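You operate a simulated robot arm through the tools that you are given. There is no shell and no other tool.

Carry out the task below with a simulated robot arm. There is one attempt and no reset: what you move stays moved.

TASK
Torque both tiller cover screws with the wrench that the card names.
Fine: plug cap off on its peg while you work, back on after; wrench back in the empty block.

Only the result counts: the job must be done as asked and must still hold three seconds after the hand-in. Knocking over, shifting, dropping, spilling or breaking anything else fails it. Lids that push on must go on centred and level and be pressed home; caps that screw on are set level and turned clockwise until they are tight.

THE ROBOT
A 5-joint arm with a two-finger parallel gripper, fixed in place. Base frame: the origin is at the foot of the arm, x ahead of it, y to its left, z up; the work surface is at about z = 0. Units: mm, rad, N and s.
With the tool pointing down near the work surface it reaches from about 260 to 600 mm from the base axis. Its first joint turns from -1.152 to 1.152 rad. The tool tilts only in the upright plane through the base axis and itself; it spins freely about its own axis. Payload 1.57 kg.
The TCP is the grasp point between the finger pads, 30 mm short of the fingertips. In the tool frame z runs along the fingers and y along their closing line. Largest opening 80 mm; finger width 17, thickness 12; the body of the gripper, 40 by 82 mm, starts 80 mm behind the TCP.
Orientation is that of the tool frame in the base frame, as a unit quaternion [x, y, z, w]. With the fingers straight down and closing along the base's y, the tool's x points along the base's -x, its y along +y and its z along -z.

THE INTERFACE
- The arm moves only by the tool move_arm. Its argument "motion" is a list of rows, each a list of 2 entries, a list of its own where there are three numbers: the shift along the tool's x, y, z in mm, then the turn, a rotation vector about the tool's x, y, z in rad. In form: [[[tx, ty, tz], [ax, ay, az]], ...]. A call has 1 to 20 rows; each row shifts and turns the commanded pose from where the row before left it, along the tool's axes as they then stand. "hand" is the gripper command, from -1 (fully open) to 1 (shut), values between in proportion, set as the call begins (left out, the last holds). Rows are played at 5 a second. More than 50 mm and 0.15 rad between two rows, or a gripper value outside its range, and nothing of the call is played. Where a pose cannot be reached the arm comes as near as it can. A force on the tool above 40 N (or 10 N above the force at the start of the call, whichever is more), or a blocked arm, ends the call early, and 0.2 s more pass. The fingers move at their own pace (about 153 mm/s each) and stop on an object; they squeeze with about 37 N. The grip force told is the motor's: it shows also when the fingers shut on nothing. Time passes only in rows, and 0.2 s behind the last, so rows that do not move let the fingers close. The reply holds the time, the measured pose of the TCP, the force on the tool along the base axes, the opening and the grip force, in the units named above and with some noise, with the torque about the TCP (base axes, N m) and any sound that the robot's microphone picked up, and new pictures: "pictures" is both (left out), scene, wrist or none.
- Cameras (640 x 400 px; columns grow to the right, rows downward): "scene" is fixed at [28.7, 385, 534.5]; the picture's right is [-0.83, -0.56, 0.00], its down [-0.26, 0.38, -0.89] and it looks along [0.50, -0.73, -0.46] (base axes); focal length 305 px, centre (320, 200). "wrist" rides on the gripper at [72, -7, -122] in the tool frame; the picture's right is [0.09, 1.00, 0.00], its down [-0.84, 0.08, -0.54] and it looks along [-0.54, 0.05, 0.84] (tool axes); focal length 238 px, centre (320, 200). There is no depth. A picture from a camera that has moved, and an enlarged one, comes with that camera's place and axes in the base frame and with its lens.
- inspect(camera, box): a new picture of the part [left, top, right, bottom] of that camera's present view, enlarged. It takes no simulated time.
- job_done(): hands the job in; it is judged then, once.

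Nothing tells you positions but the pictures and the camera data. Unless the task says otherwise, let go and move clear before handing in.

The tools are called after ">>>" as a command line: name --argument value ..., lists and objects as JSON in quotes. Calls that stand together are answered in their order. move_arm: Moves the arm, as the interface text tells. Its arguments: {"type":"object","properties":{"motion":{"type":"array","items":{"type":"array"}},"hand":{"type":"number"},"pictures":{"type":"string","enum":["both","scene","wrist","none"]}},"required":["motion"]} The other tools are called the same way: inspect (camera, box) takes an enlarged picture of a part of a camera's view; job_done () hands the job in.

At the start:

```text
time: 0.0
tcp_pos: [333.6, -79.3, 424.6]
ee_rot: [0.0, 1.0, 0.001, 0.0]
force: [0.0, 0.2, 0.1]
ft_torque: [-0.01, 0.01, -0.03]
width: 80.1
grasp_force: 0.1
```

scene: 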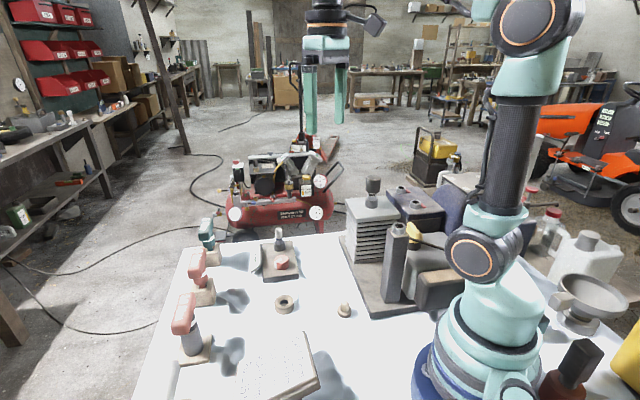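
wrist: 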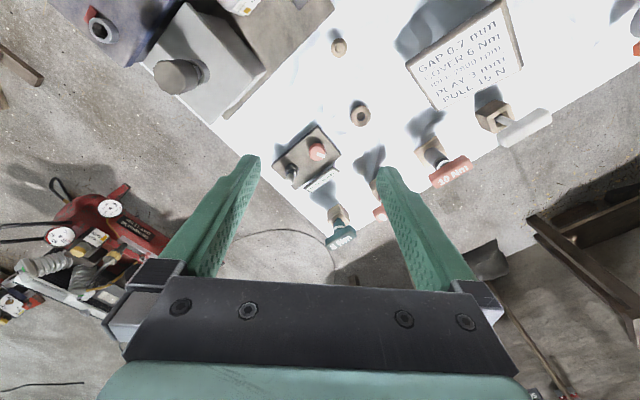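

I see a table with a card, some torque wrenches in blocks, an engine and a small base with a cap. I will zoom in on each of these first.

>>> inspect --camera "scene" --box '[140, 200, 360, 400]'

>>> inspect --camera "wrist" --box '[380, 0, 580, 125]'

>>> inspect --camera "wrist" --box '[260, 90, 480, 260]'

>>> inspect --camera "scene" --box '[220, 160, 480, 330]'

>>> inspect --camera "wrist" --box '[60, 0, 380, 200]'

```text
2.00 times, centred on (250, 300) of scene
camera zoom: at [28.7, 385.0, 534.5], right [-0.83, -0.56, 0.0], down [-0.26, 0.38, -0.89], along [0.5, -0.73, -0.46], focal length 609 px, centre (460, 0)
```

zoom: 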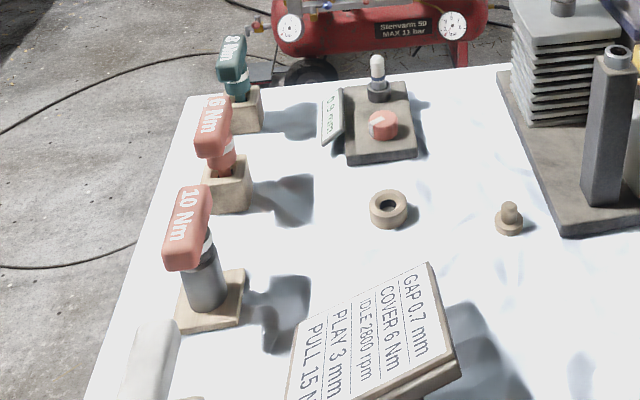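

```text
3.20 times, centred on (480, 62) of wrist
camera zoom: at [262.2, -84.3, 546.9], right [-0.09, 1.0, 0.0], down [0.84, 0.08, 0.54], along [0.54, 0.05, -0.84], focal length 763 px, centre (-192, 640)
```

zoom: 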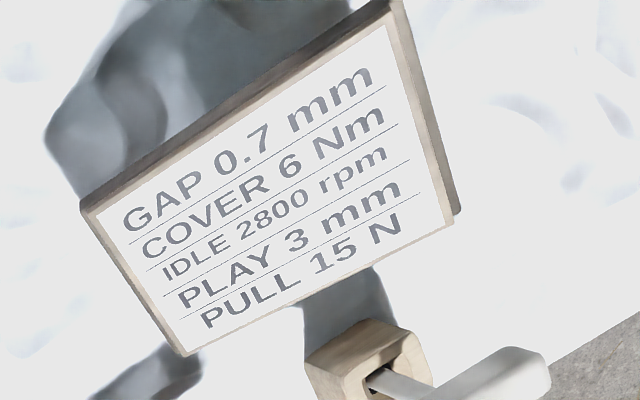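

```text
2.35 times, centred on (370, 175) of wrist
camera zoom: at [262.2, -84.3, 546.9], right [-0.09, 1.0, 0.0], down [0.84, 0.08, 0.54], along [0.54, 0.05, -0.84], focal length 561 px, centre (202, 259)
```

zoom: 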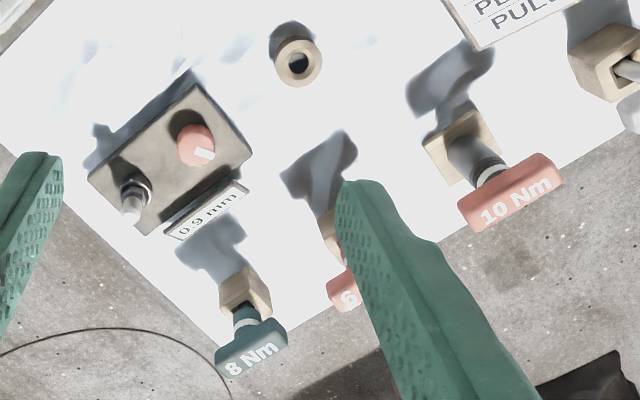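

```text
2.35 times, centred on (350, 245) of scene
camera zoom: at [28.7, 385.0, 534.5], right [-0.83, -0.56, 0.0], down [-0.26, 0.38, -0.89], along [0.5, -0.73, -0.46], focal length 717 px, centre (249, 94)
```

zoom: 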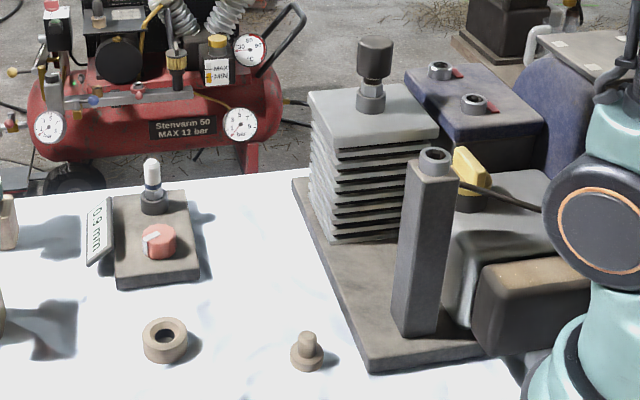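

```text
2.00 times, centred on (220, 100) of wrist
camera zoom: at [262.2, -84.3, 546.9], right [-0.09, 1.0, 0.0], down [0.84, 0.08, 0.54], along [0.54, 0.05, -0.84], focal length 477 px, centre (520, 400)
```

zoom: 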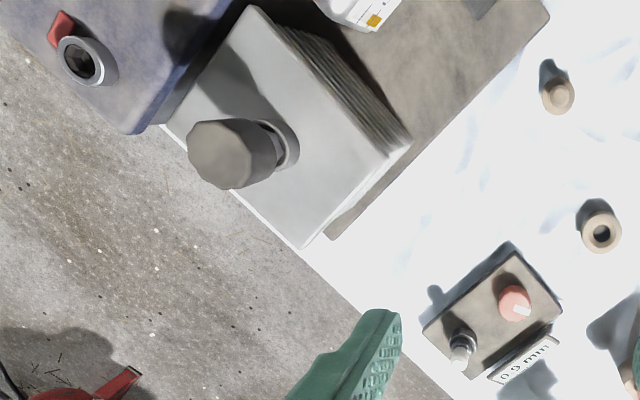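

The card reads COVER 6 Nm, so I need the red 6 Nm wrench, the middle one. The dark blue box with two socket screws, at about (269,-355) and (206,-285), is probably the tiller cover. I'll move the wrist camera over the engine for a closer look.

>>> move_arm --motion '[[[20, -35, 0], [0, 0, 0]], [[20, -35, 0], [0, 0, 0]], [[20, -35, 0], [0, 0, 0]], [[0, 0, 0], [0, 0, 0]]]'

```text
time: 1.0
tcp_pos: [273.6, -184.3, 424.7]
ee_rot: [0.0, 1.0, 0.0, 0.0]
force: [0.3, -0.2, 0.3]
ft_torque: [-0.03, 0.0, -0.04]
width: 80.3
grasp_force: 0.0
camera wrist: at [201.5, -189.1, 546.7], right [-0.09, 1.0, 0.0], down [0.84, 0.08, 0.54], along [0.54, 0.05, -0.84], focal length 238 px, centre (320, 200)
```

scene: 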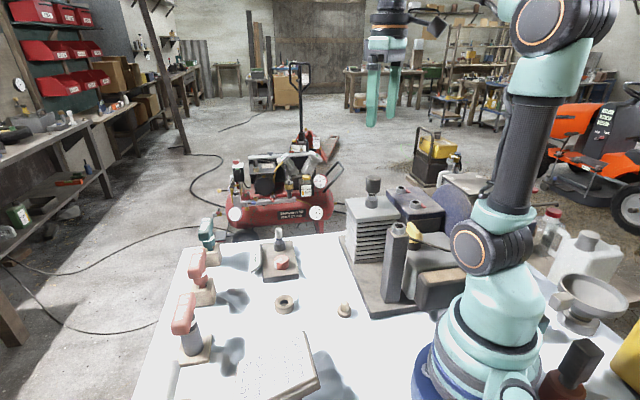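
wrist: 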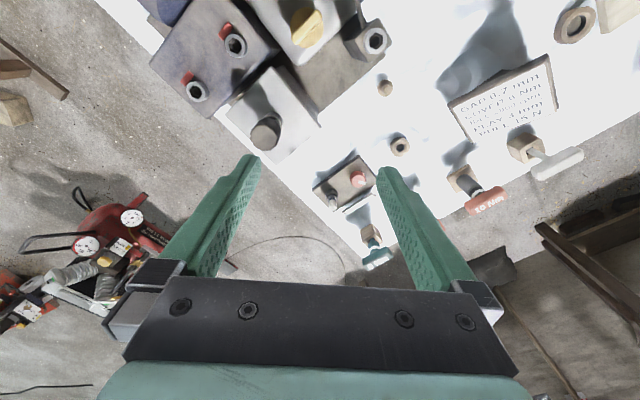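

The engine is now in view, with two screws that each have a red tab, a yellow part and the cylinder. I'll enlarge this.

>>> inspect --camera "wrist" --box '[140, 0, 400, 162]'

>>> inspect --camera "scene" --box '[330, 160, 470, 250]'

>>> inspect --camera "wrist" --box '[300, 100, 600, 287]'

>>> inspect --camera "scene" --box '[460, 200, 640, 400]'

```text
2.46 times, centred on (270, 81) of wrist
camera zoom: at [201.5, -189.1, 546.7], right [-0.09, 1.0, 0.0], down [0.84, 0.08, 0.54], along [0.54, 0.05, -0.84], focal length 587 px, centre (443, 493)
```

zoom: 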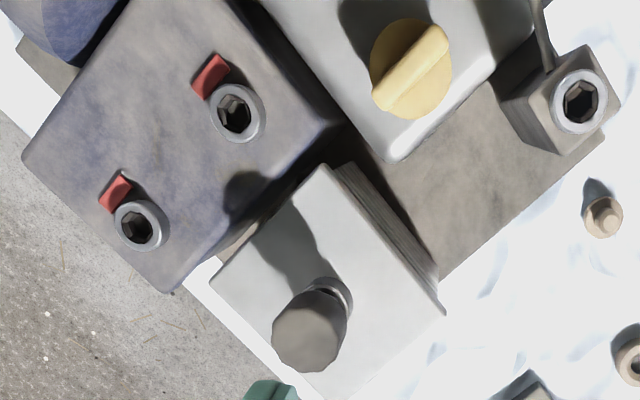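

```text
4.44 times, centred on (400, 205) of scene
camera zoom: at [28.7, 385.0, 534.5], right [-0.83, -0.56, 0.0], down [-0.26, 0.38, -0.89], along [0.5, -0.73, -0.46], focal length 1354 px, centre (-36, 178)
```

zoom: 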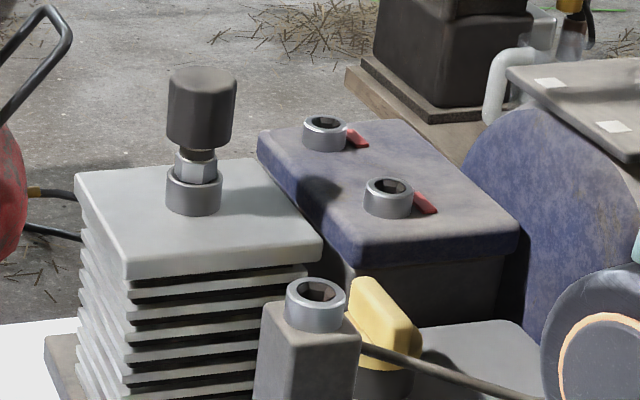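

```text
2.13 times, centred on (450, 194) of wrist
camera zoom: at [201.5, -189.1, 546.7], right [-0.09, 1.0, 0.0], down [0.84, 0.08, 0.54], along [0.54, 0.05, -0.84], focal length 508 px, centre (43, 214)
```

zoom: 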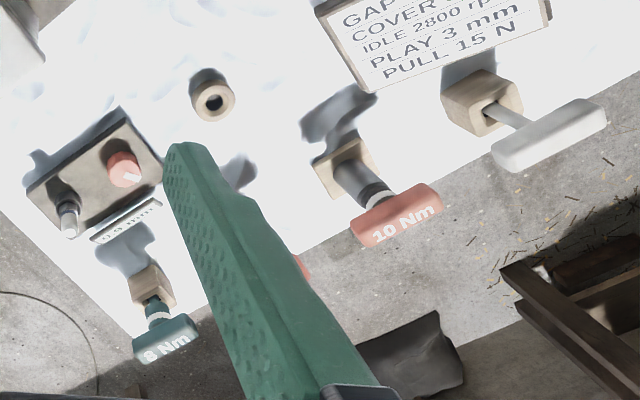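

```text
2.00 times, centred on (550, 300) of scene
camera zoom: at [28.7, 385.0, 534.5], right [-0.83, -0.56, 0.0], down [-0.26, 0.38, -0.89], along [0.5, -0.73, -0.46], focal length 609 px, centre (-140, 0)
```

zoom: 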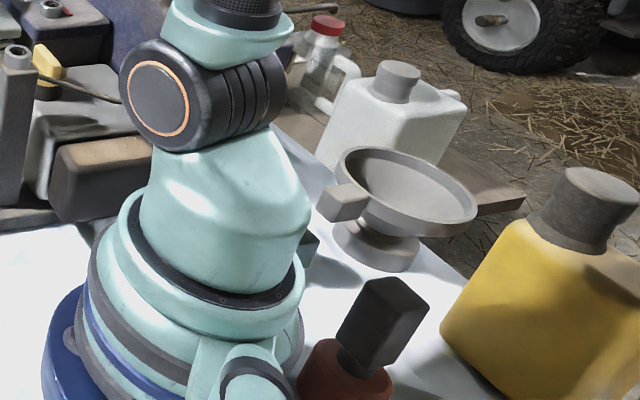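

I take the dark cap on the finned cylinder, at about (305,-250,243), to be the plug cap. The small tan peg at about (256,-43) is probably its peg. Next I'll move to look at the wrenches and the peg.

>>> move_arm --motion '[[[-20, 40, 0], [0, 0, 0]], [[-20, 40, 0], [0, 0, 0]], [[-20, 40, 0], [0, 0, 0]], [[-20, 40, 0], [0, 0, 0]], [[-20, 40, 0], [0, 0, 0]], [[-20, 30, 0], [0, 0, 0]], [[0, 0, 0], [0, 0, 0]]]'

>>> inspect --camera "wrist" --box '[200, 0, 420, 137]'

>>> inspect --camera "wrist" --box '[200, 100, 420, 237]'

```text
time: 2.6
tcp_pos: [394.1, 45.6, 426.1]
ee_rot: [-0.001, 1.0, 0.0, -0.001]
force: [0.6, -0.1, -0.1]
ft_torque: [0.0, 0.03, -0.03]
width: 80.0
grasp_force: 0.1
camera wrist: at [322.1, 40.8, 547.7], right [-0.09, 1.0, 0.0], down [0.84, 0.08, 0.54], along [0.54, 0.05, -0.84], focal length 238 px, centre (320, 200)
```

scene: 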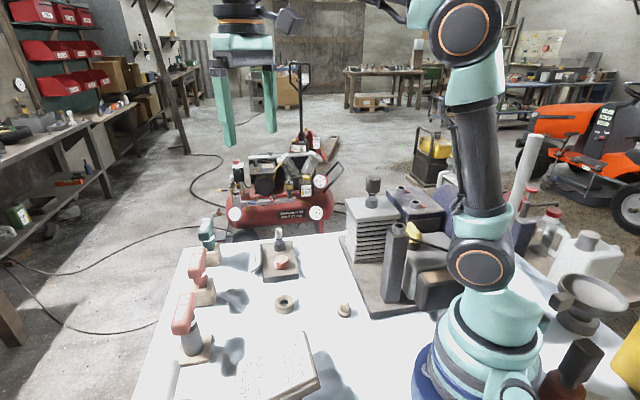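
wrist: 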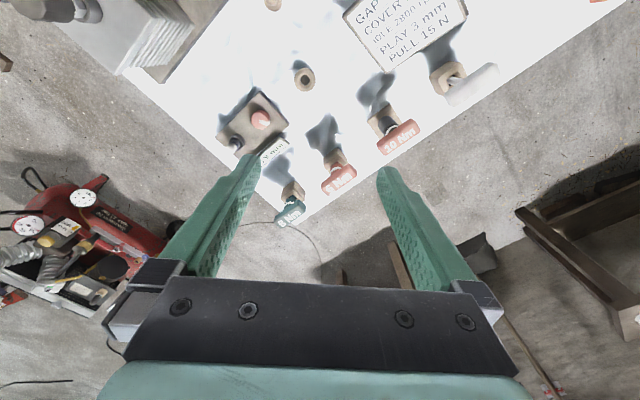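

```text
2.91 times, centred on (310, 68) of wrist
camera zoom: at [322.1, 40.8, 547.7], right [-0.09, 1.0, 0.0], down [0.84, 0.08, 0.54], along [0.54, 0.05, -0.84], focal length 693 px, centre (349, 582)
```

zoom: 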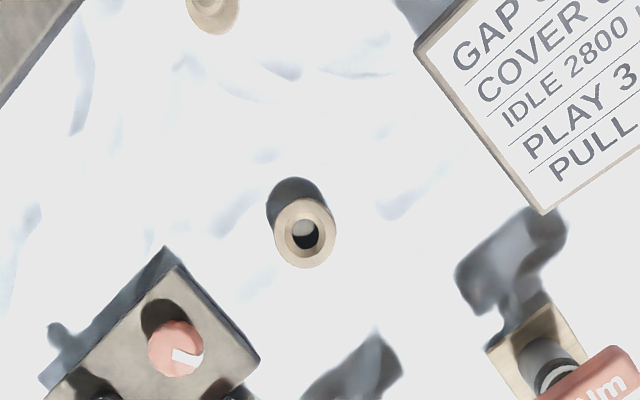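

```text
2.91 times, centred on (310, 168) of wrist
camera zoom: at [322.1, 40.8, 547.7], right [-0.09, 1.0, 0.0], down [0.84, 0.08, 0.54], along [0.54, 0.05, -0.84], focal length 693 px, centre (349, 292)
```

zoom: 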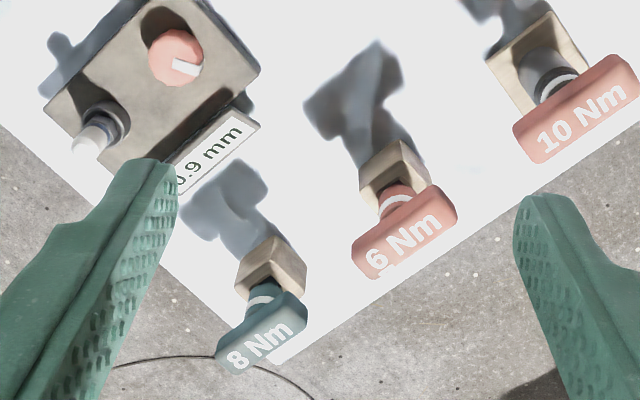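

The 6 Nm wrench has its handle at about (554,103,98), and its T-bar sits at an angle. I'll go down for a closer view of it and then of the peg.

>>> move_arm --motion '[[[-10, 14, 37], [0, 0, 0]], [[-10, 14, 37], [0, 0, 0]], [[-10, 14, 37], [0, 0, 0]], [[-9, 15, 37], [0, 0, 0]], [[0, 0, 0], [0, 0, 0]]]'

>>> inspect --camera "wrist" --box '[240, 130, 400, 230]'

>>> inspect --camera "scene" --box '[160, 200, 320, 300]'

```text
time: 3.8
tcp_pos: [432.9, 102.9, 276.4]
ee_rot: [0.0, 1.0, 0.0, 0.001]
force: [-0.3, 0.4, -0.8]
ft_torque: [0.0, -0.02, 0.02]
width: 80.0
grasp_force: 0.1
camera wrist: at [360.9, 98.1, 399.0], right [-0.09, 1.0, 0.0], down [0.84, 0.08, 0.54], along [0.54, 0.05, -0.84], focal length 238 px, centre (320, 200)
```

scene: 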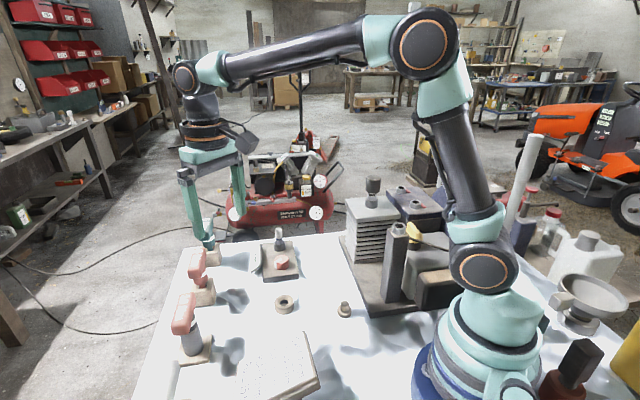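
wrist: 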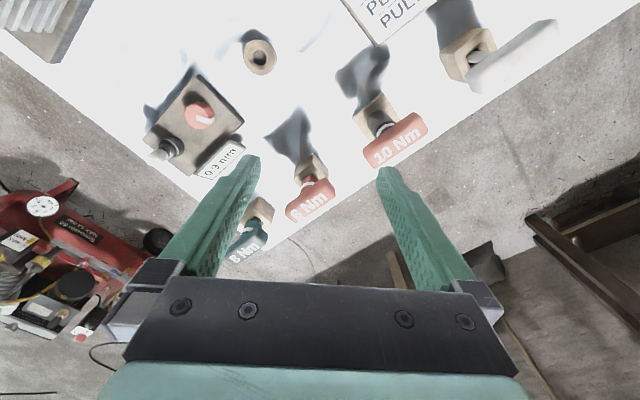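

```text
4.00 times, centred on (320, 180) of wrist
camera zoom: at [360.9, 98.1, 399.0], right [-0.09, 1.0, 0.0], down [0.84, 0.08, 0.54], along [0.54, 0.05, -0.84], focal length 953 px, centre (320, 280)
```

zoom: 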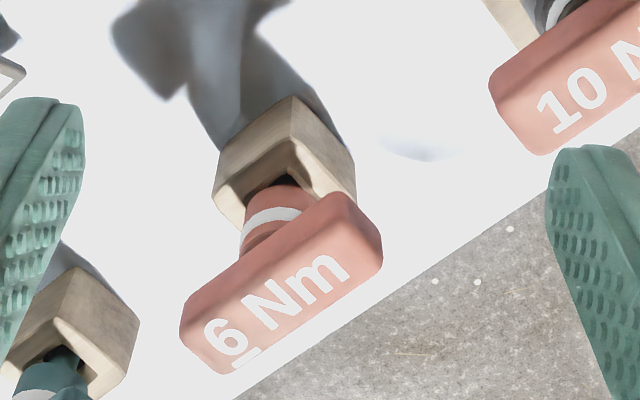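

```text
4.00 times, centred on (240, 250) of scene
camera zoom: at [28.7, 385.0, 534.5], right [-0.83, -0.56, 0.0], down [-0.26, 0.38, -0.89], along [0.5, -0.73, -0.46], focal length 1219 px, centre (640, 0)
```

zoom: 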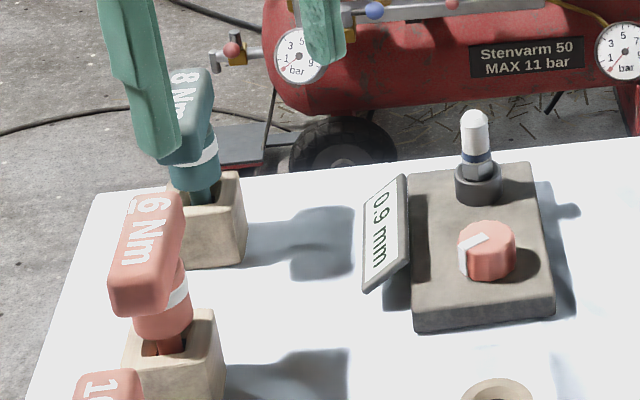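

The 6 Nm handle's top is centred at about (541,102,122), with the bar running at about 138°. Next I'll turn the tool and look at the peg and the engine from another side.

>>> move_arm --motion '[[[38, 0, 0], [0, 0, 0]], [[38, 0, 0], [0, 0, 0]], [[38, 0, 0], [0, 0, 0]], [[30, 0, 0], [0, 0, 0]], [[0, 0, 0], [0, 0, 0.15]], [[0, 0, 0], [0, 0, 0.15]], [[0, 0, 0], [0, 0, 0.15]], [[0, 0, 0], [0, 0, 0.15]], [[0, 0, 0], [0, 0, 0.15]], [[0, 0, 0], [0, 0, 0.15]], [[0, 0, 0], [0, 0, 0.15]], [[0, 0, 0], [0, 0, 0.15]], [[0, 0, 0], [0, 0, 0.15]], [[0, 0, 0], [0, 0, 0.15]], [[0, 0, 0], [0, 0, 0]]]'

>>> inspect --camera "wrist" --box '[220, 80, 440, 218]'

```text
time: 7.0
tcp_pos: [288.5, 102.4, 277.3]
ee_rot: [0.682, 0.731, 0.001, 0.0]
force: [0.2, -0.7, -0.7]
ft_torque: [0.01, 0.0, 0.03]
width: 79.8
grasp_force: 0.0
camera wrist: at [277.7, 175.7, 398.8], right [0.99, 0.16, 0.0], down [0.14, -0.83, 0.54], along [0.09, -0.53, -0.84], focal length 238 px, centre (320, 200)
```

scene: 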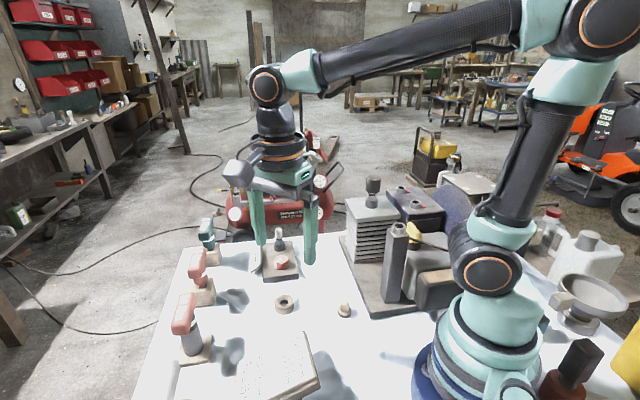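
wrist: 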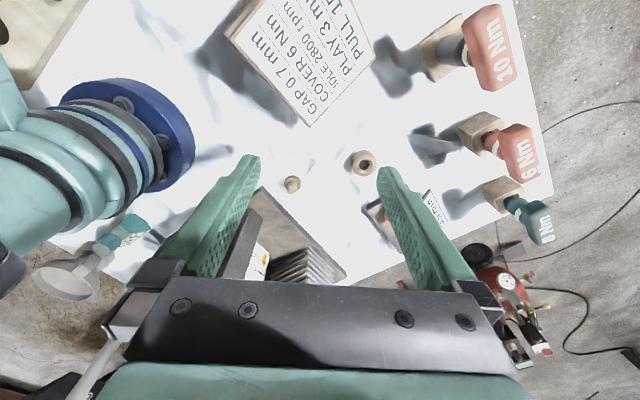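

```text
2.90 times, centred on (330, 149) of wrist
camera zoom: at [277.7, 175.7, 398.8], right [0.99, 0.16, 0.0], down [0.14, -0.83, 0.54], along [0.09, -0.53, -0.84], focal length 691 px, centre (291, 348)
```

zoom: 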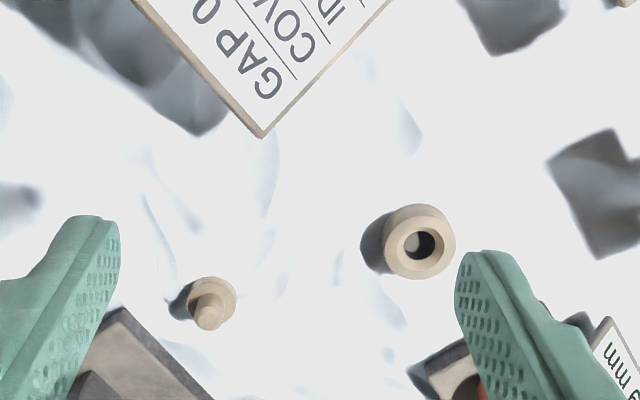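

The peg is at about (260,-42), with a base disc and a stub up to about z 32. Now I'll view the engine and the cap from the +y side, higher up.

>>> move_arm --motion '[[[0, 0, -37], [0, 0, 0]], [[0, 0, -37], [0, 0, 0]], [[-40, -1, 0], [0, 0, 0]], [[-40, -1, 0], [0, 0, 0]], [[-40, -1, 0], [0, 0, 0]], [[-40, -1, 0], [0, 0, 0]], [[-40, -1, 0], [0, 0, 0]], [[-40, -1, 0], [0, 0, 0]], [[-40, -1, 0], [0, 0, 0]], [[0, 0, 0], [0, 0, 0]]]'

>>> inspect --camera "wrist" --box '[200, 80, 440, 230]'

>>> inspect --camera "wrist" --box '[80, 80, 320, 230]'

```text
time: 9.2
tcp_pos: [303.3, -178.0, 350.4]
ee_rot: [0.681, 0.732, 0.0, 0.0]
force: [0.7, 0.2, -0.2]
ft_torque: [0.01, 0.05, 0.03]
width: 80.0
grasp_force: 0.0
camera wrist: at [290.9, -104.3, 472.4], right [0.99, 0.16, 0.0], down [0.14, -0.83, 0.54], along [0.09, -0.53, -0.84], focal length 238 px, centre (320, 200)
```

scene: 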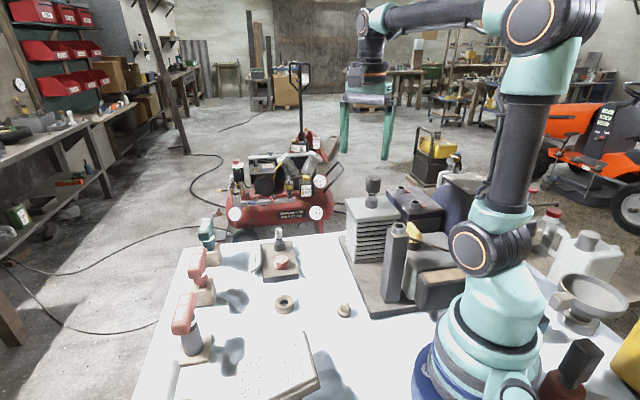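
wrist: 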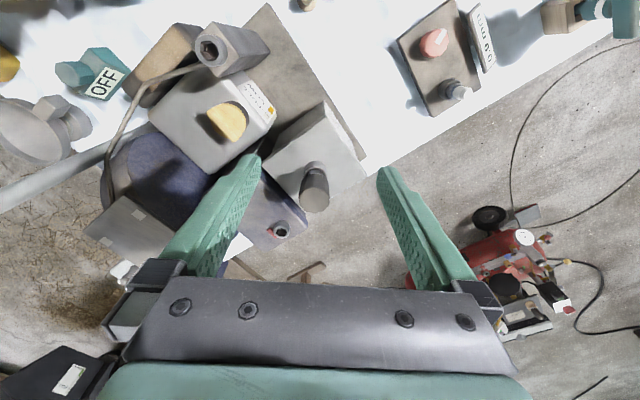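

```text
2.67 times, centred on (320, 155) of wrist
camera zoom: at [290.9, -104.3, 472.4], right [0.99, 0.16, 0.0], down [0.14, -0.83, 0.54], along [0.09, -0.53, -0.84], focal length 636 px, centre (320, 320)
```

zoom: 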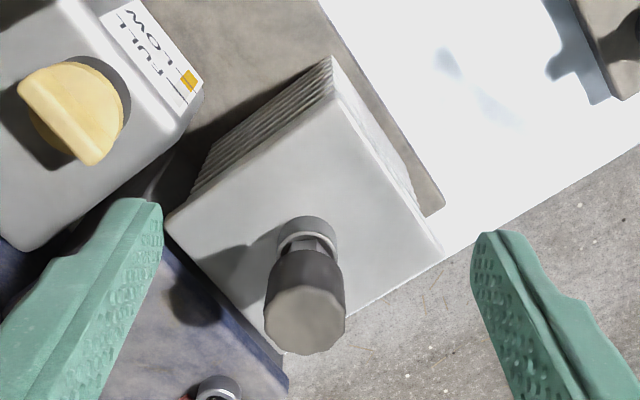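

```text
2.67 times, centred on (200, 155) of wrist
camera zoom: at [290.9, -104.3, 472.4], right [0.99, 0.16, 0.0], down [0.14, -0.83, 0.54], along [0.09, -0.53, -0.84], focal length 636 px, centre (640, 320)
```

zoom: 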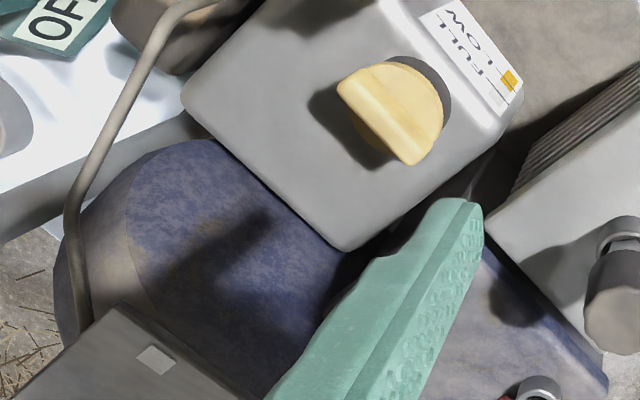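

The cap top is at about (308,-251,242), roughly 34 mm across, and its underside is near z 190. I'll move above it with the hand open and check alignment.

>>> move_arm --motion '[[[-37, 0, 25], [0, 0, 0]], [[-36, -0.6, 25], [0, 0, 0]], [[0, 0, 0], [0, 0, 0]]]' --hand -1

>>> inspect --camera "scene" --box '[320, 60, 480, 220]'

```text
time: 10.0
tcp_pos: [306.0, -251.0, 300.7]
ee_rot: [0.682, 0.731, 0.0, -0.001]
force: [0.5, 0.7, -0.9]
ft_torque: [0.0, 0.03, -0.01]
width: 80.2
grasp_force: 0.1
camera wrist: at [294.9, -177.5, 422.5], right [0.99, 0.16, 0.0], down [0.14, -0.83, 0.54], along [0.09, -0.54, -0.84], focal length 238 px, centre (320, 200)
```

scene: 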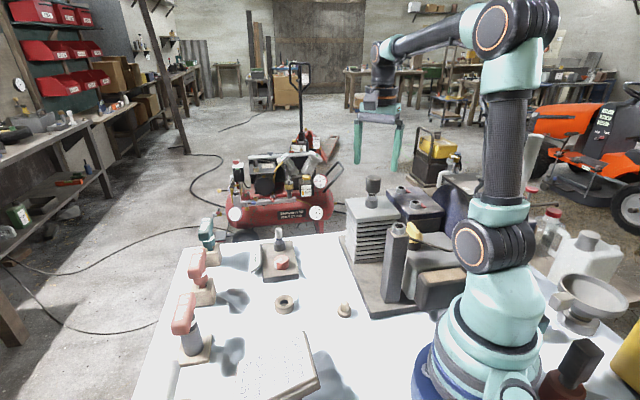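
wrist: 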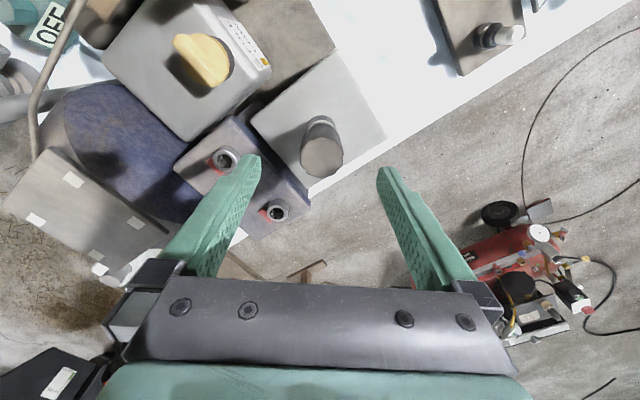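

```text
2.50 times, centred on (400, 140) of scene
camera zoom: at [28.7, 385.0, 534.5], right [-0.83, -0.56, 0.0], down [-0.26, 0.38, -0.89], along [0.5, -0.73, -0.46], focal length 762 px, centre (120, 350)
```

zoom: 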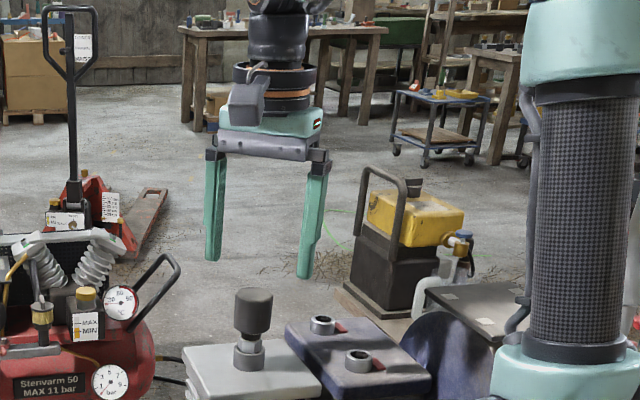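

The cap lines up at about (309,-252.5). I'll go down around it and look before I close.

>>> move_arm --motion '[[[-1.7, 2.4, 20], [0, 0, 0]], [[0, 0, 20], [0, 0, 0]], [[0, 0, 20], [0, 0, 0]], [[0, 0, 18], [0, 0, 0]], [[0, 0, 0], [0, 0, 0]]]' --hand -1

>>> inspect --camera "scene" --box '[340, 120, 440, 220]'

```text
time: 11.2
tcp_pos: [308.0, -252.3, 224.0]
ee_rot: [0.682, 0.732, 0.001, 0.0]
force: [-0.6, 0.3, 0.4]
ft_torque: [-0.03, 0.0, 0.01]
width: 79.8
grasp_force: 0.1
camera wrist: at [297.0, -178.9, 344.7], right [0.99, 0.16, 0.0], down [0.14, -0.83, 0.54], along [0.09, -0.53, -0.84], focal length 238 px, centre (320, 200)
```

scene: 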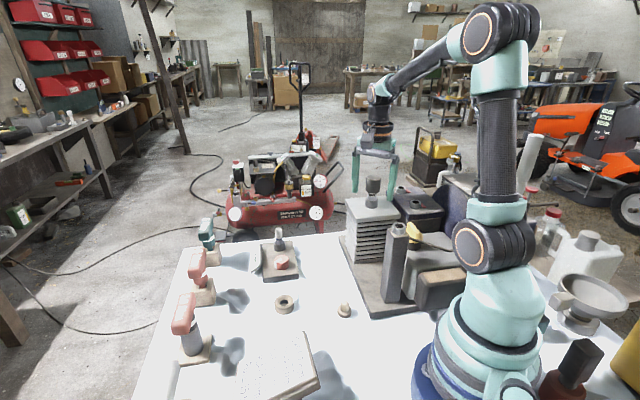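
wrist: 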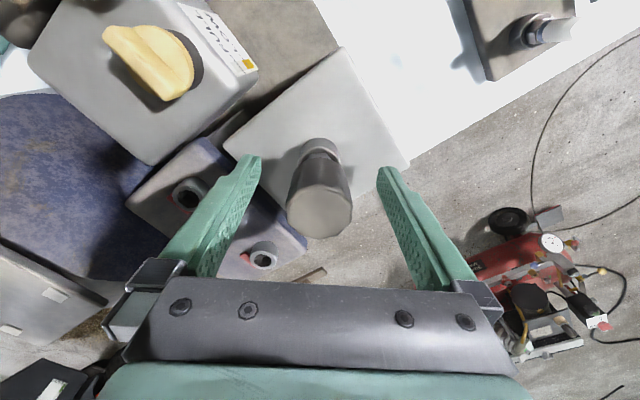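

```text
4.00 times, centred on (390, 170) of scene
camera zoom: at [28.7, 385.0, 534.5], right [-0.83, -0.56, 0.0], down [-0.26, 0.38, -0.89], along [0.5, -0.73, -0.46], focal length 1219 px, centre (40, 320)
```

zoom: 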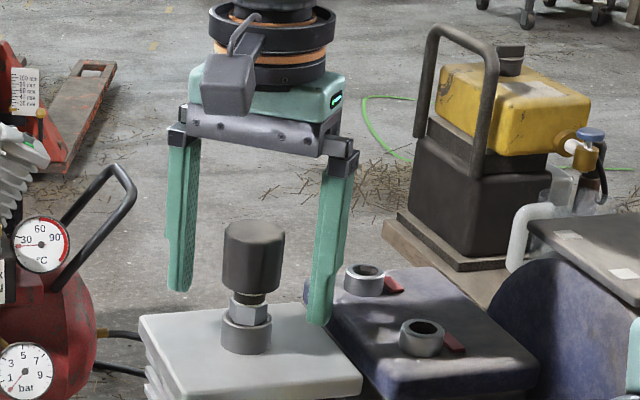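

The fingers straddle the cap, which is well centred. I'll close on it.

>>> move_arm --motion '[[[0, 0, 0], [0, 0, 0]], [[0, 0, 0], [0, 0, 0]], [[0, 0, 0], [0, 0, 0]]]' --hand 1 --pictures "wrist"

```text
time: 12.0
tcp_pos: [307.8, -252.4, 222.3]
ee_rot: [0.681, 0.732, 0.001, -0.001]
force: [-0.3, -0.5, -0.8]
ft_torque: [0.0, 0.0, 0.03]
width: 34.6
grasp_force: 37.1
camera wrist: at [297.0, -178.9, 344.9], right [0.99, 0.16, 0.0], down [0.14, -0.83, 0.54], along [0.09, -0.53, -0.84], focal length 238 px, centre (320, 200)
```

wrist: 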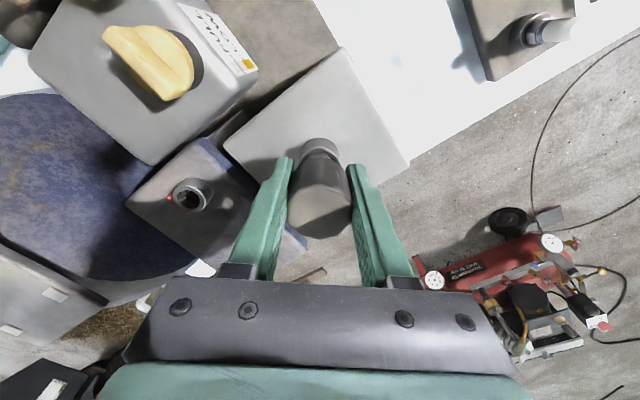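

The cap is gripped, 34.6 mm wide. I'll pull it straight up slowly.

>>> move_arm --motion '[[[0, 0, -3], [0, 0, 0]], [[0, 0, -4], [0, 0, 0]], [[0, 0, -5], [0, 0, 0]], [[0, 0, -6], [0, 0, 0]], [[0, 0, -8], [0, 0, 0]], [[0, 0, -10], [0, 0, 0]], [[0, 0, -12], [0, 0, 0]], [[0, 0, -15], [0, 0, 0]], [[0, 0, 0], [0, 0, 0]]]'

>>> inspect --camera "scene" --box '[340, 120, 440, 220]'

```text
time: 14.0
tcp_pos: [309.0, -252.8, 286.4]
ee_rot: [0.681, 0.732, 0.0, 0.0]
force: [0.2, 0.1, -0.3]
ft_torque: [0.0, -0.02, -0.03]
width: 34.7
grasp_force: 36.9
camera wrist: at [297.2, -178.6, 407.9], right [0.99, 0.16, 0.0], down [0.14, -0.83, 0.54], along [0.09, -0.53, -0.84], focal length 238 px, centre (320, 200)
```

scene: 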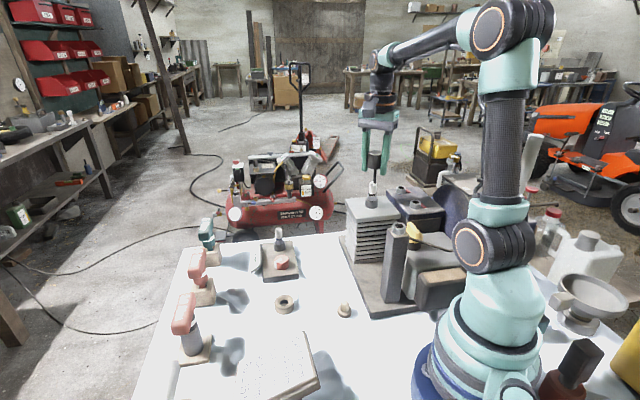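
wrist: 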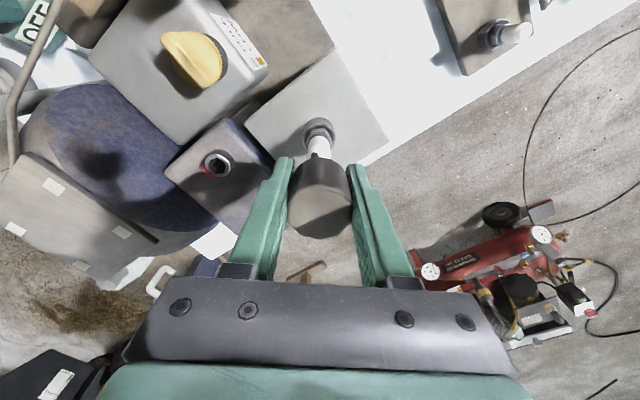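

```text
4.00 times, centred on (390, 170) of scene
camera zoom: at [28.7, 385.0, 534.5], right [-0.83, -0.56, 0.0], down [-0.26, 0.38, -0.89], along [0.5, -0.73, -0.46], focal length 1219 px, centre (40, 320)
```

zoom: 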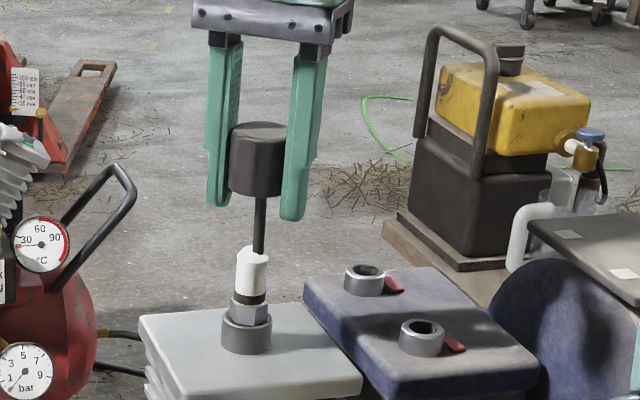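

The cap is off, but I see a thin dark line between it and the plug. I'll lift a little more to see whether it belongs to the cap.

>>> move_arm --motion '[[[0, 0, -15], [0, 0, 0]], [[0, 0, -15], [0, 0, 0]], [[0, 0, 0], [0, 0, 0]]]'

>>> inspect --camera "scene" --box '[340, 120, 440, 220]'

>>> inspect --camera "wrist" --box '[260, 100, 380, 180]'

```text
time: 14.8
tcp_pos: [308.9, -252.7, 315.8]
ee_rot: [0.681, 0.733, 0.0, 0.001]
force: [0.2, 0.2, -0.8]
ft_torque: [0.0, -0.01, 0.0]
width: 34.9
grasp_force: 37.1
camera wrist: at [297.3, -178.6, 438.4], right [0.99, 0.16, 0.0], down [0.14, -0.83, 0.54], along [0.09, -0.53, -0.84], focal length 238 px, centre (320, 200)
```

scene: 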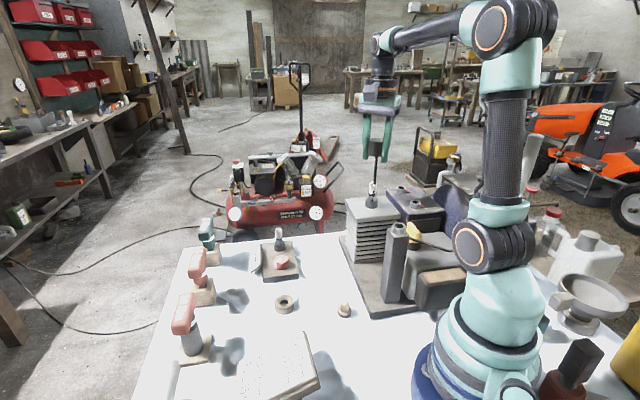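
wrist: 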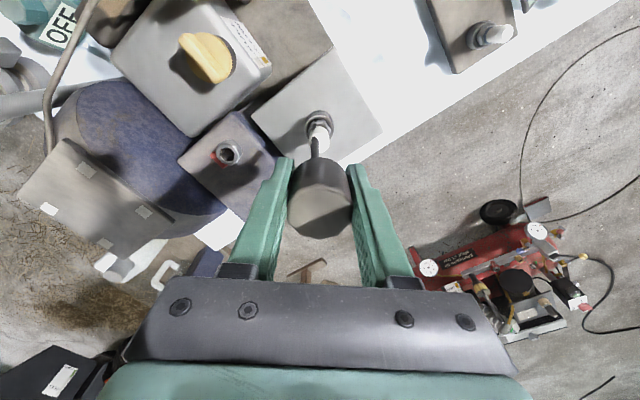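

```text
4.00 times, centred on (390, 170) of scene
camera zoom: at [28.7, 385.0, 534.5], right [-0.83, -0.56, 0.0], down [-0.26, 0.38, -0.89], along [0.5, -0.73, -0.46], focal length 1219 px, centre (40, 320)
```

zoom: 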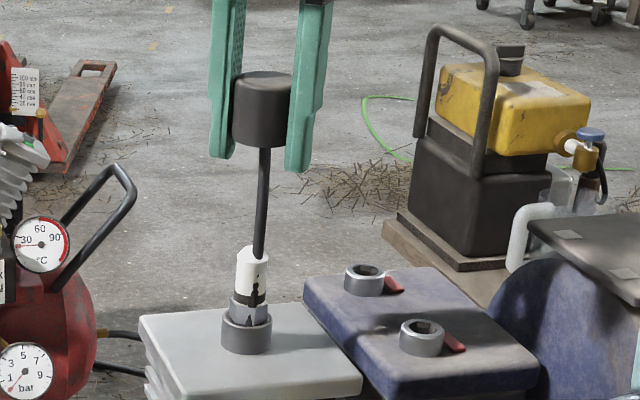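

```text
5.00 times, centred on (320, 140) of wrist
camera zoom: at [297.3, -178.6, 438.4], right [0.99, 0.16, 0.0], down [0.14, -0.83, 0.54], along [0.09, -0.53, -0.84], focal length 1192 px, centre (320, 500)
```

zoom: 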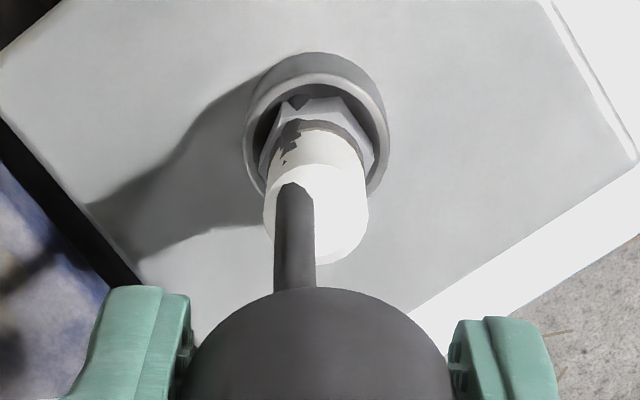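

The line seems to be a lead between the cap and the engine. I'll carry the cap part of the way to the peg, staying high, and see how the lead behaves.

>>> move_arm --motion '[[[36, -5.6, 0], [0, 0, 0]], [[36, -5.6, 0], [0, 0, 0]], [[36, -5.6, 0], [0, 0, 0]], [[0, 0, 0], [0, 0, 0]]]'

>>> inspect --camera "scene" --box '[330, 90, 450, 230]'

```text
time: 15.8
tcp_pos: [283.7, -143.5, 316.1]
ee_rot: [0.681, 0.732, 0.0, 0.001]
force: [0.6, -0.3, 0.2]
ft_torque: [-0.01, 0.01, -0.01]
width: 35.2
grasp_force: 36.5
camera wrist: at [272.3, -70.8, 438.0], right [0.99, 0.16, 0.0], down [0.14, -0.83, 0.54], along [0.09, -0.53, -0.84], focal length 238 px, centre (320, 200)
```

scene: 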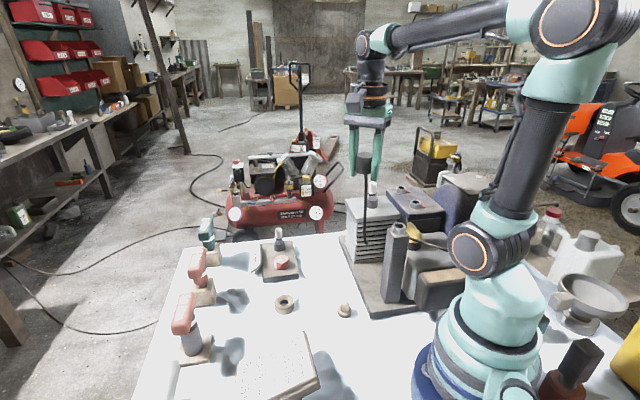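
wrist: 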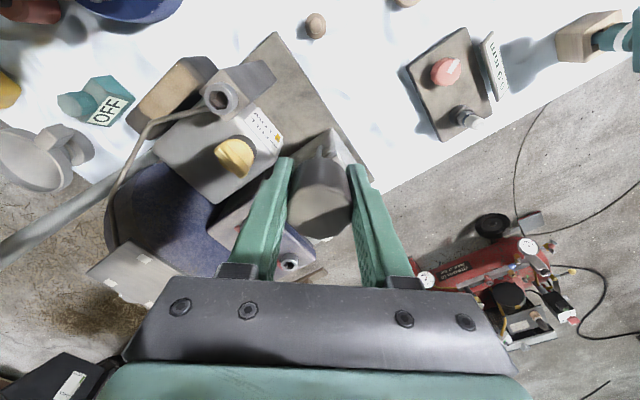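

```text
2.86 times, centred on (390, 160) of scene
camera zoom: at [28.6, 385.1, 534.5], right [-0.83, -0.56, 0.0], down [-0.26, 0.38, -0.89], along [0.5, -0.73, -0.46], focal length 870 px, centre (120, 314)
```

zoom: 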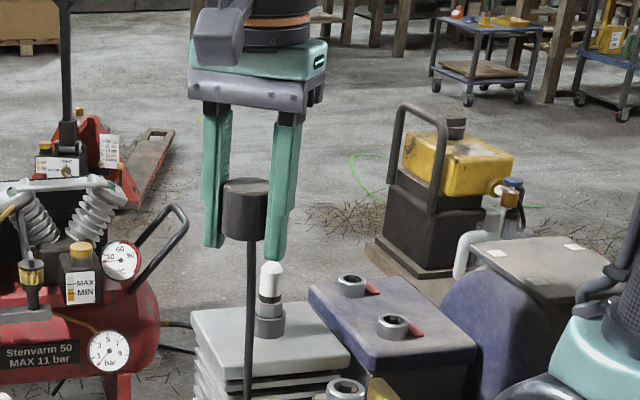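

>>> inspect --camera "scene" --box '[320, 140, 440, 260]'

>>> inspect --camera "wrist" --box '[220, 90, 400, 210]'

```text
3.33 times, centred on (380, 200) of scene
camera zoom: at [28.6, 385.1, 534.5], right [-0.83, -0.56, 0.0], down [-0.26, 0.38, -0.89], along [0.5, -0.73, -0.46], focal length 1016 px, centre (120, 200)
```

zoom: 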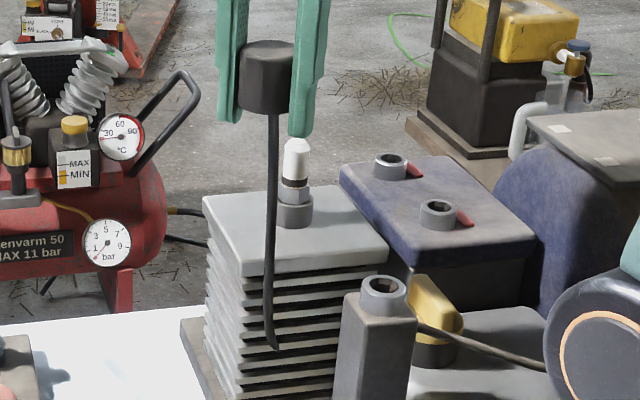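

```text
3.33 times, centred on (310, 150) of wrist
camera zoom: at [272.3, -70.8, 438.0], right [0.99, 0.16, 0.0], down [0.14, -0.83, 0.54], along [0.09, -0.53, -0.84], focal length 794 px, centre (353, 367)
```

zoom: 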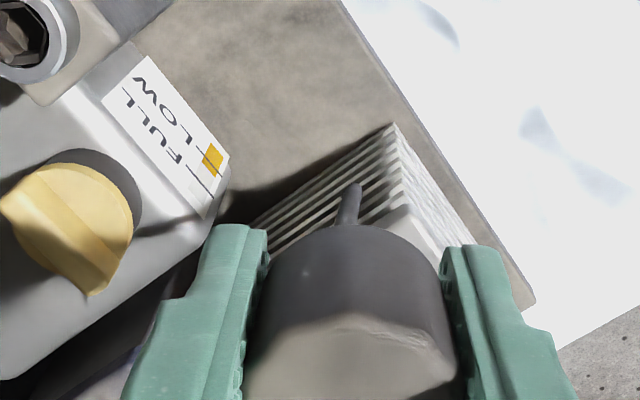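

The lead hangs loosely from the cap. I'll carry the cap on to above the peg.

>>> move_arm --motion '[[[34.3, -5.4, 0], [0, 0, 0]], [[34.3, -5.4, 0], [0, 0, 0]], [[34.3, -5.4, 0], [0, 0, 0]], [[0, 0, 40], [0, 0, 0]], [[0, 0, 40], [0, 0, 0]], [[0, 0, 40], [0, 0, 0]], [[0, 0, 40], [0, 0, 0]], [[0, 0, 0], [0, 0, 0]]]'

>>> inspect --camera "scene" --box '[270, 190, 430, 330]'

>>> inspect --camera "wrist" --box '[220, 60, 420, 260]'

```text
time: 17.6
tcp_pos: [260.9, -45.2, 153.4]
ee_rot: [0.682, 0.732, 0.0, 0.0]
force: [-0.3, -0.5, -0.4]
ft_torque: [-0.02, 0.0, 0.02]
width: 35.1
grasp_force: 37.6
camera wrist: at [249.3, 28.4, 276.3], right [0.99, 0.16, 0.0], down [0.14, -0.83, 0.54], along [0.09, -0.53, -0.84], focal length 238 px, centre (320, 200)
```

scene: 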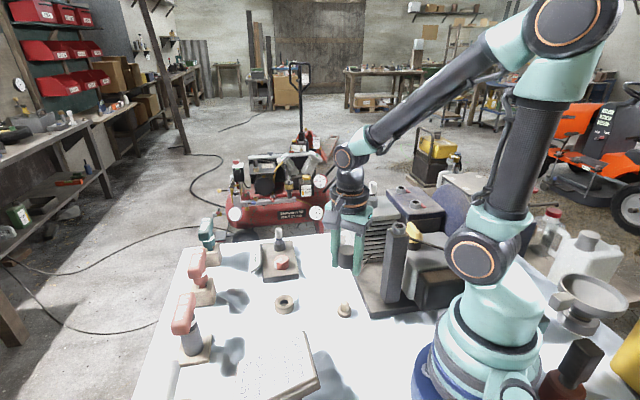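
wrist: 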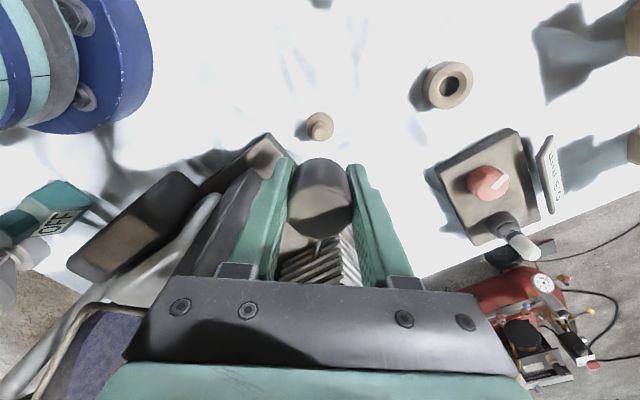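

```text
2.86 times, centred on (350, 260) of scene
camera zoom: at [28.7, 385.0, 534.5], right [-0.83, -0.56, 0.0], down [-0.26, 0.38, -0.89], along [0.5, -0.73, -0.46], focal length 870 px, centre (234, 29)
```

zoom: 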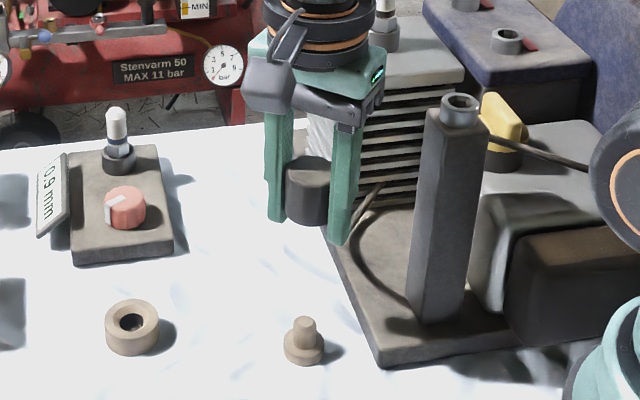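

```text
2.00 times, centred on (320, 160) of wrist
camera zoom: at [249.3, 28.4, 276.3], right [0.99, 0.16, 0.0], down [0.14, -0.83, 0.54], along [0.09, -0.53, -0.84], focal length 477 px, centre (320, 280)
```

zoom: 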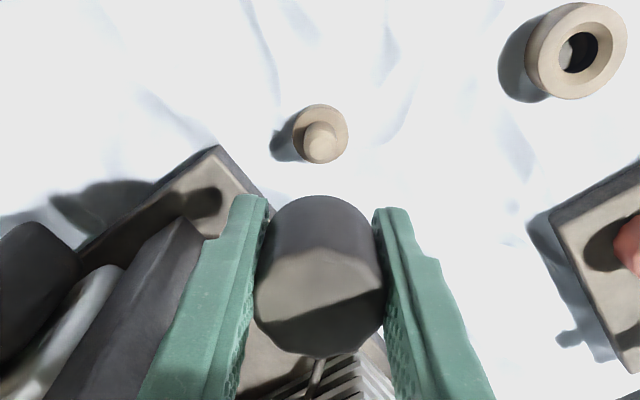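

The lead is a tether back to the engine. The peg is at about (262,-45), nearly under the cap. I'll lower to just above the peg and recheck.

>>> move_arm --motion '[[[0, 0.9, 26], [0, 0, 0]], [[0, 0, 25], [0, 0, 0]], [[0, 0, 20], [0, 0, 0]], [[0, 0, 0], [0, 0, 0]]]'

>>> inspect --camera "scene" --box '[300, 250, 400, 330]'

>>> inspect --camera "wrist" --box '[260, 100, 380, 220]'

```text
time: 18.6
tcp_pos: [261.3, -43.7, 85.7]
ee_rot: [0.681, 0.732, 0.0, 0.0]
force: [-0.6, -0.6, 0.0]
ft_torque: [-0.01, -0.01, 0.03]
width: 34.7
grasp_force: 36.4
camera wrist: at [250.1, 29.2, 206.6], right [0.99, 0.16, 0.0], down [0.14, -0.83, 0.54], along [0.09, -0.53, -0.84], focal length 238 px, centre (320, 200)
```

scene: 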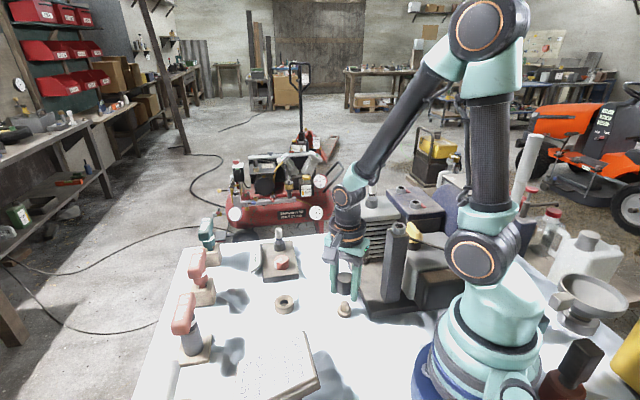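
wrist: 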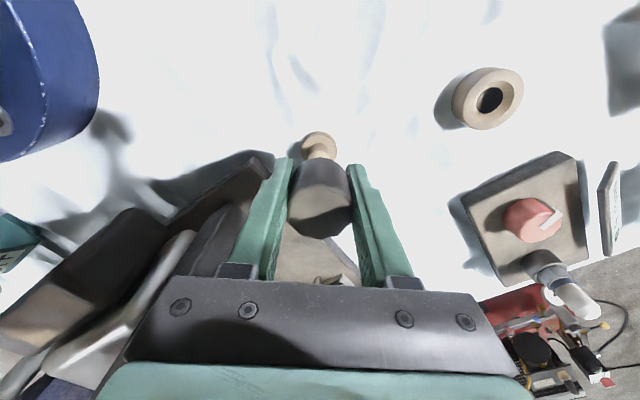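

```text
5.00 times, centred on (350, 290) of scene
camera zoom: at [28.7, 385.0, 534.5], right [-0.83, -0.56, 0.0], down [-0.26, 0.38, -0.89], along [0.5, -0.73, -0.46], focal length 1523 px, centre (170, -250)
```

zoom: 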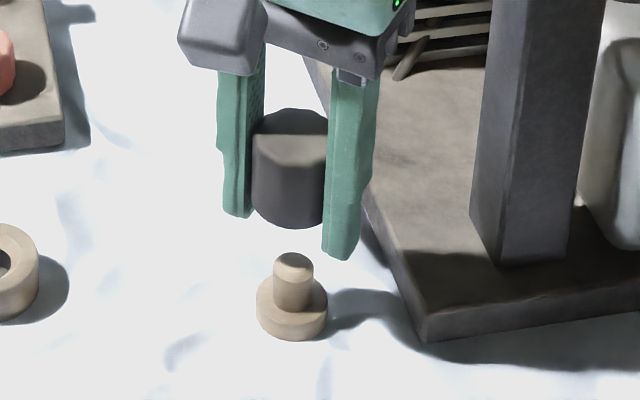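

```text
3.33 times, centred on (320, 160) of wrist
camera zoom: at [250.1, 29.2, 206.6], right [0.99, 0.16, 0.0], down [0.14, -0.83, 0.54], along [0.09, -0.53, -0.84], focal length 794 px, centre (320, 333)
```

zoom: 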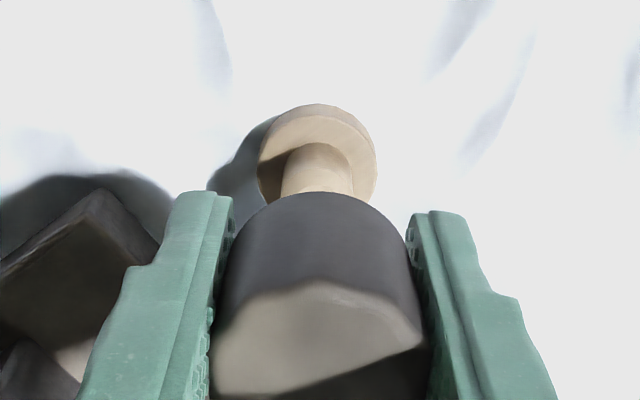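

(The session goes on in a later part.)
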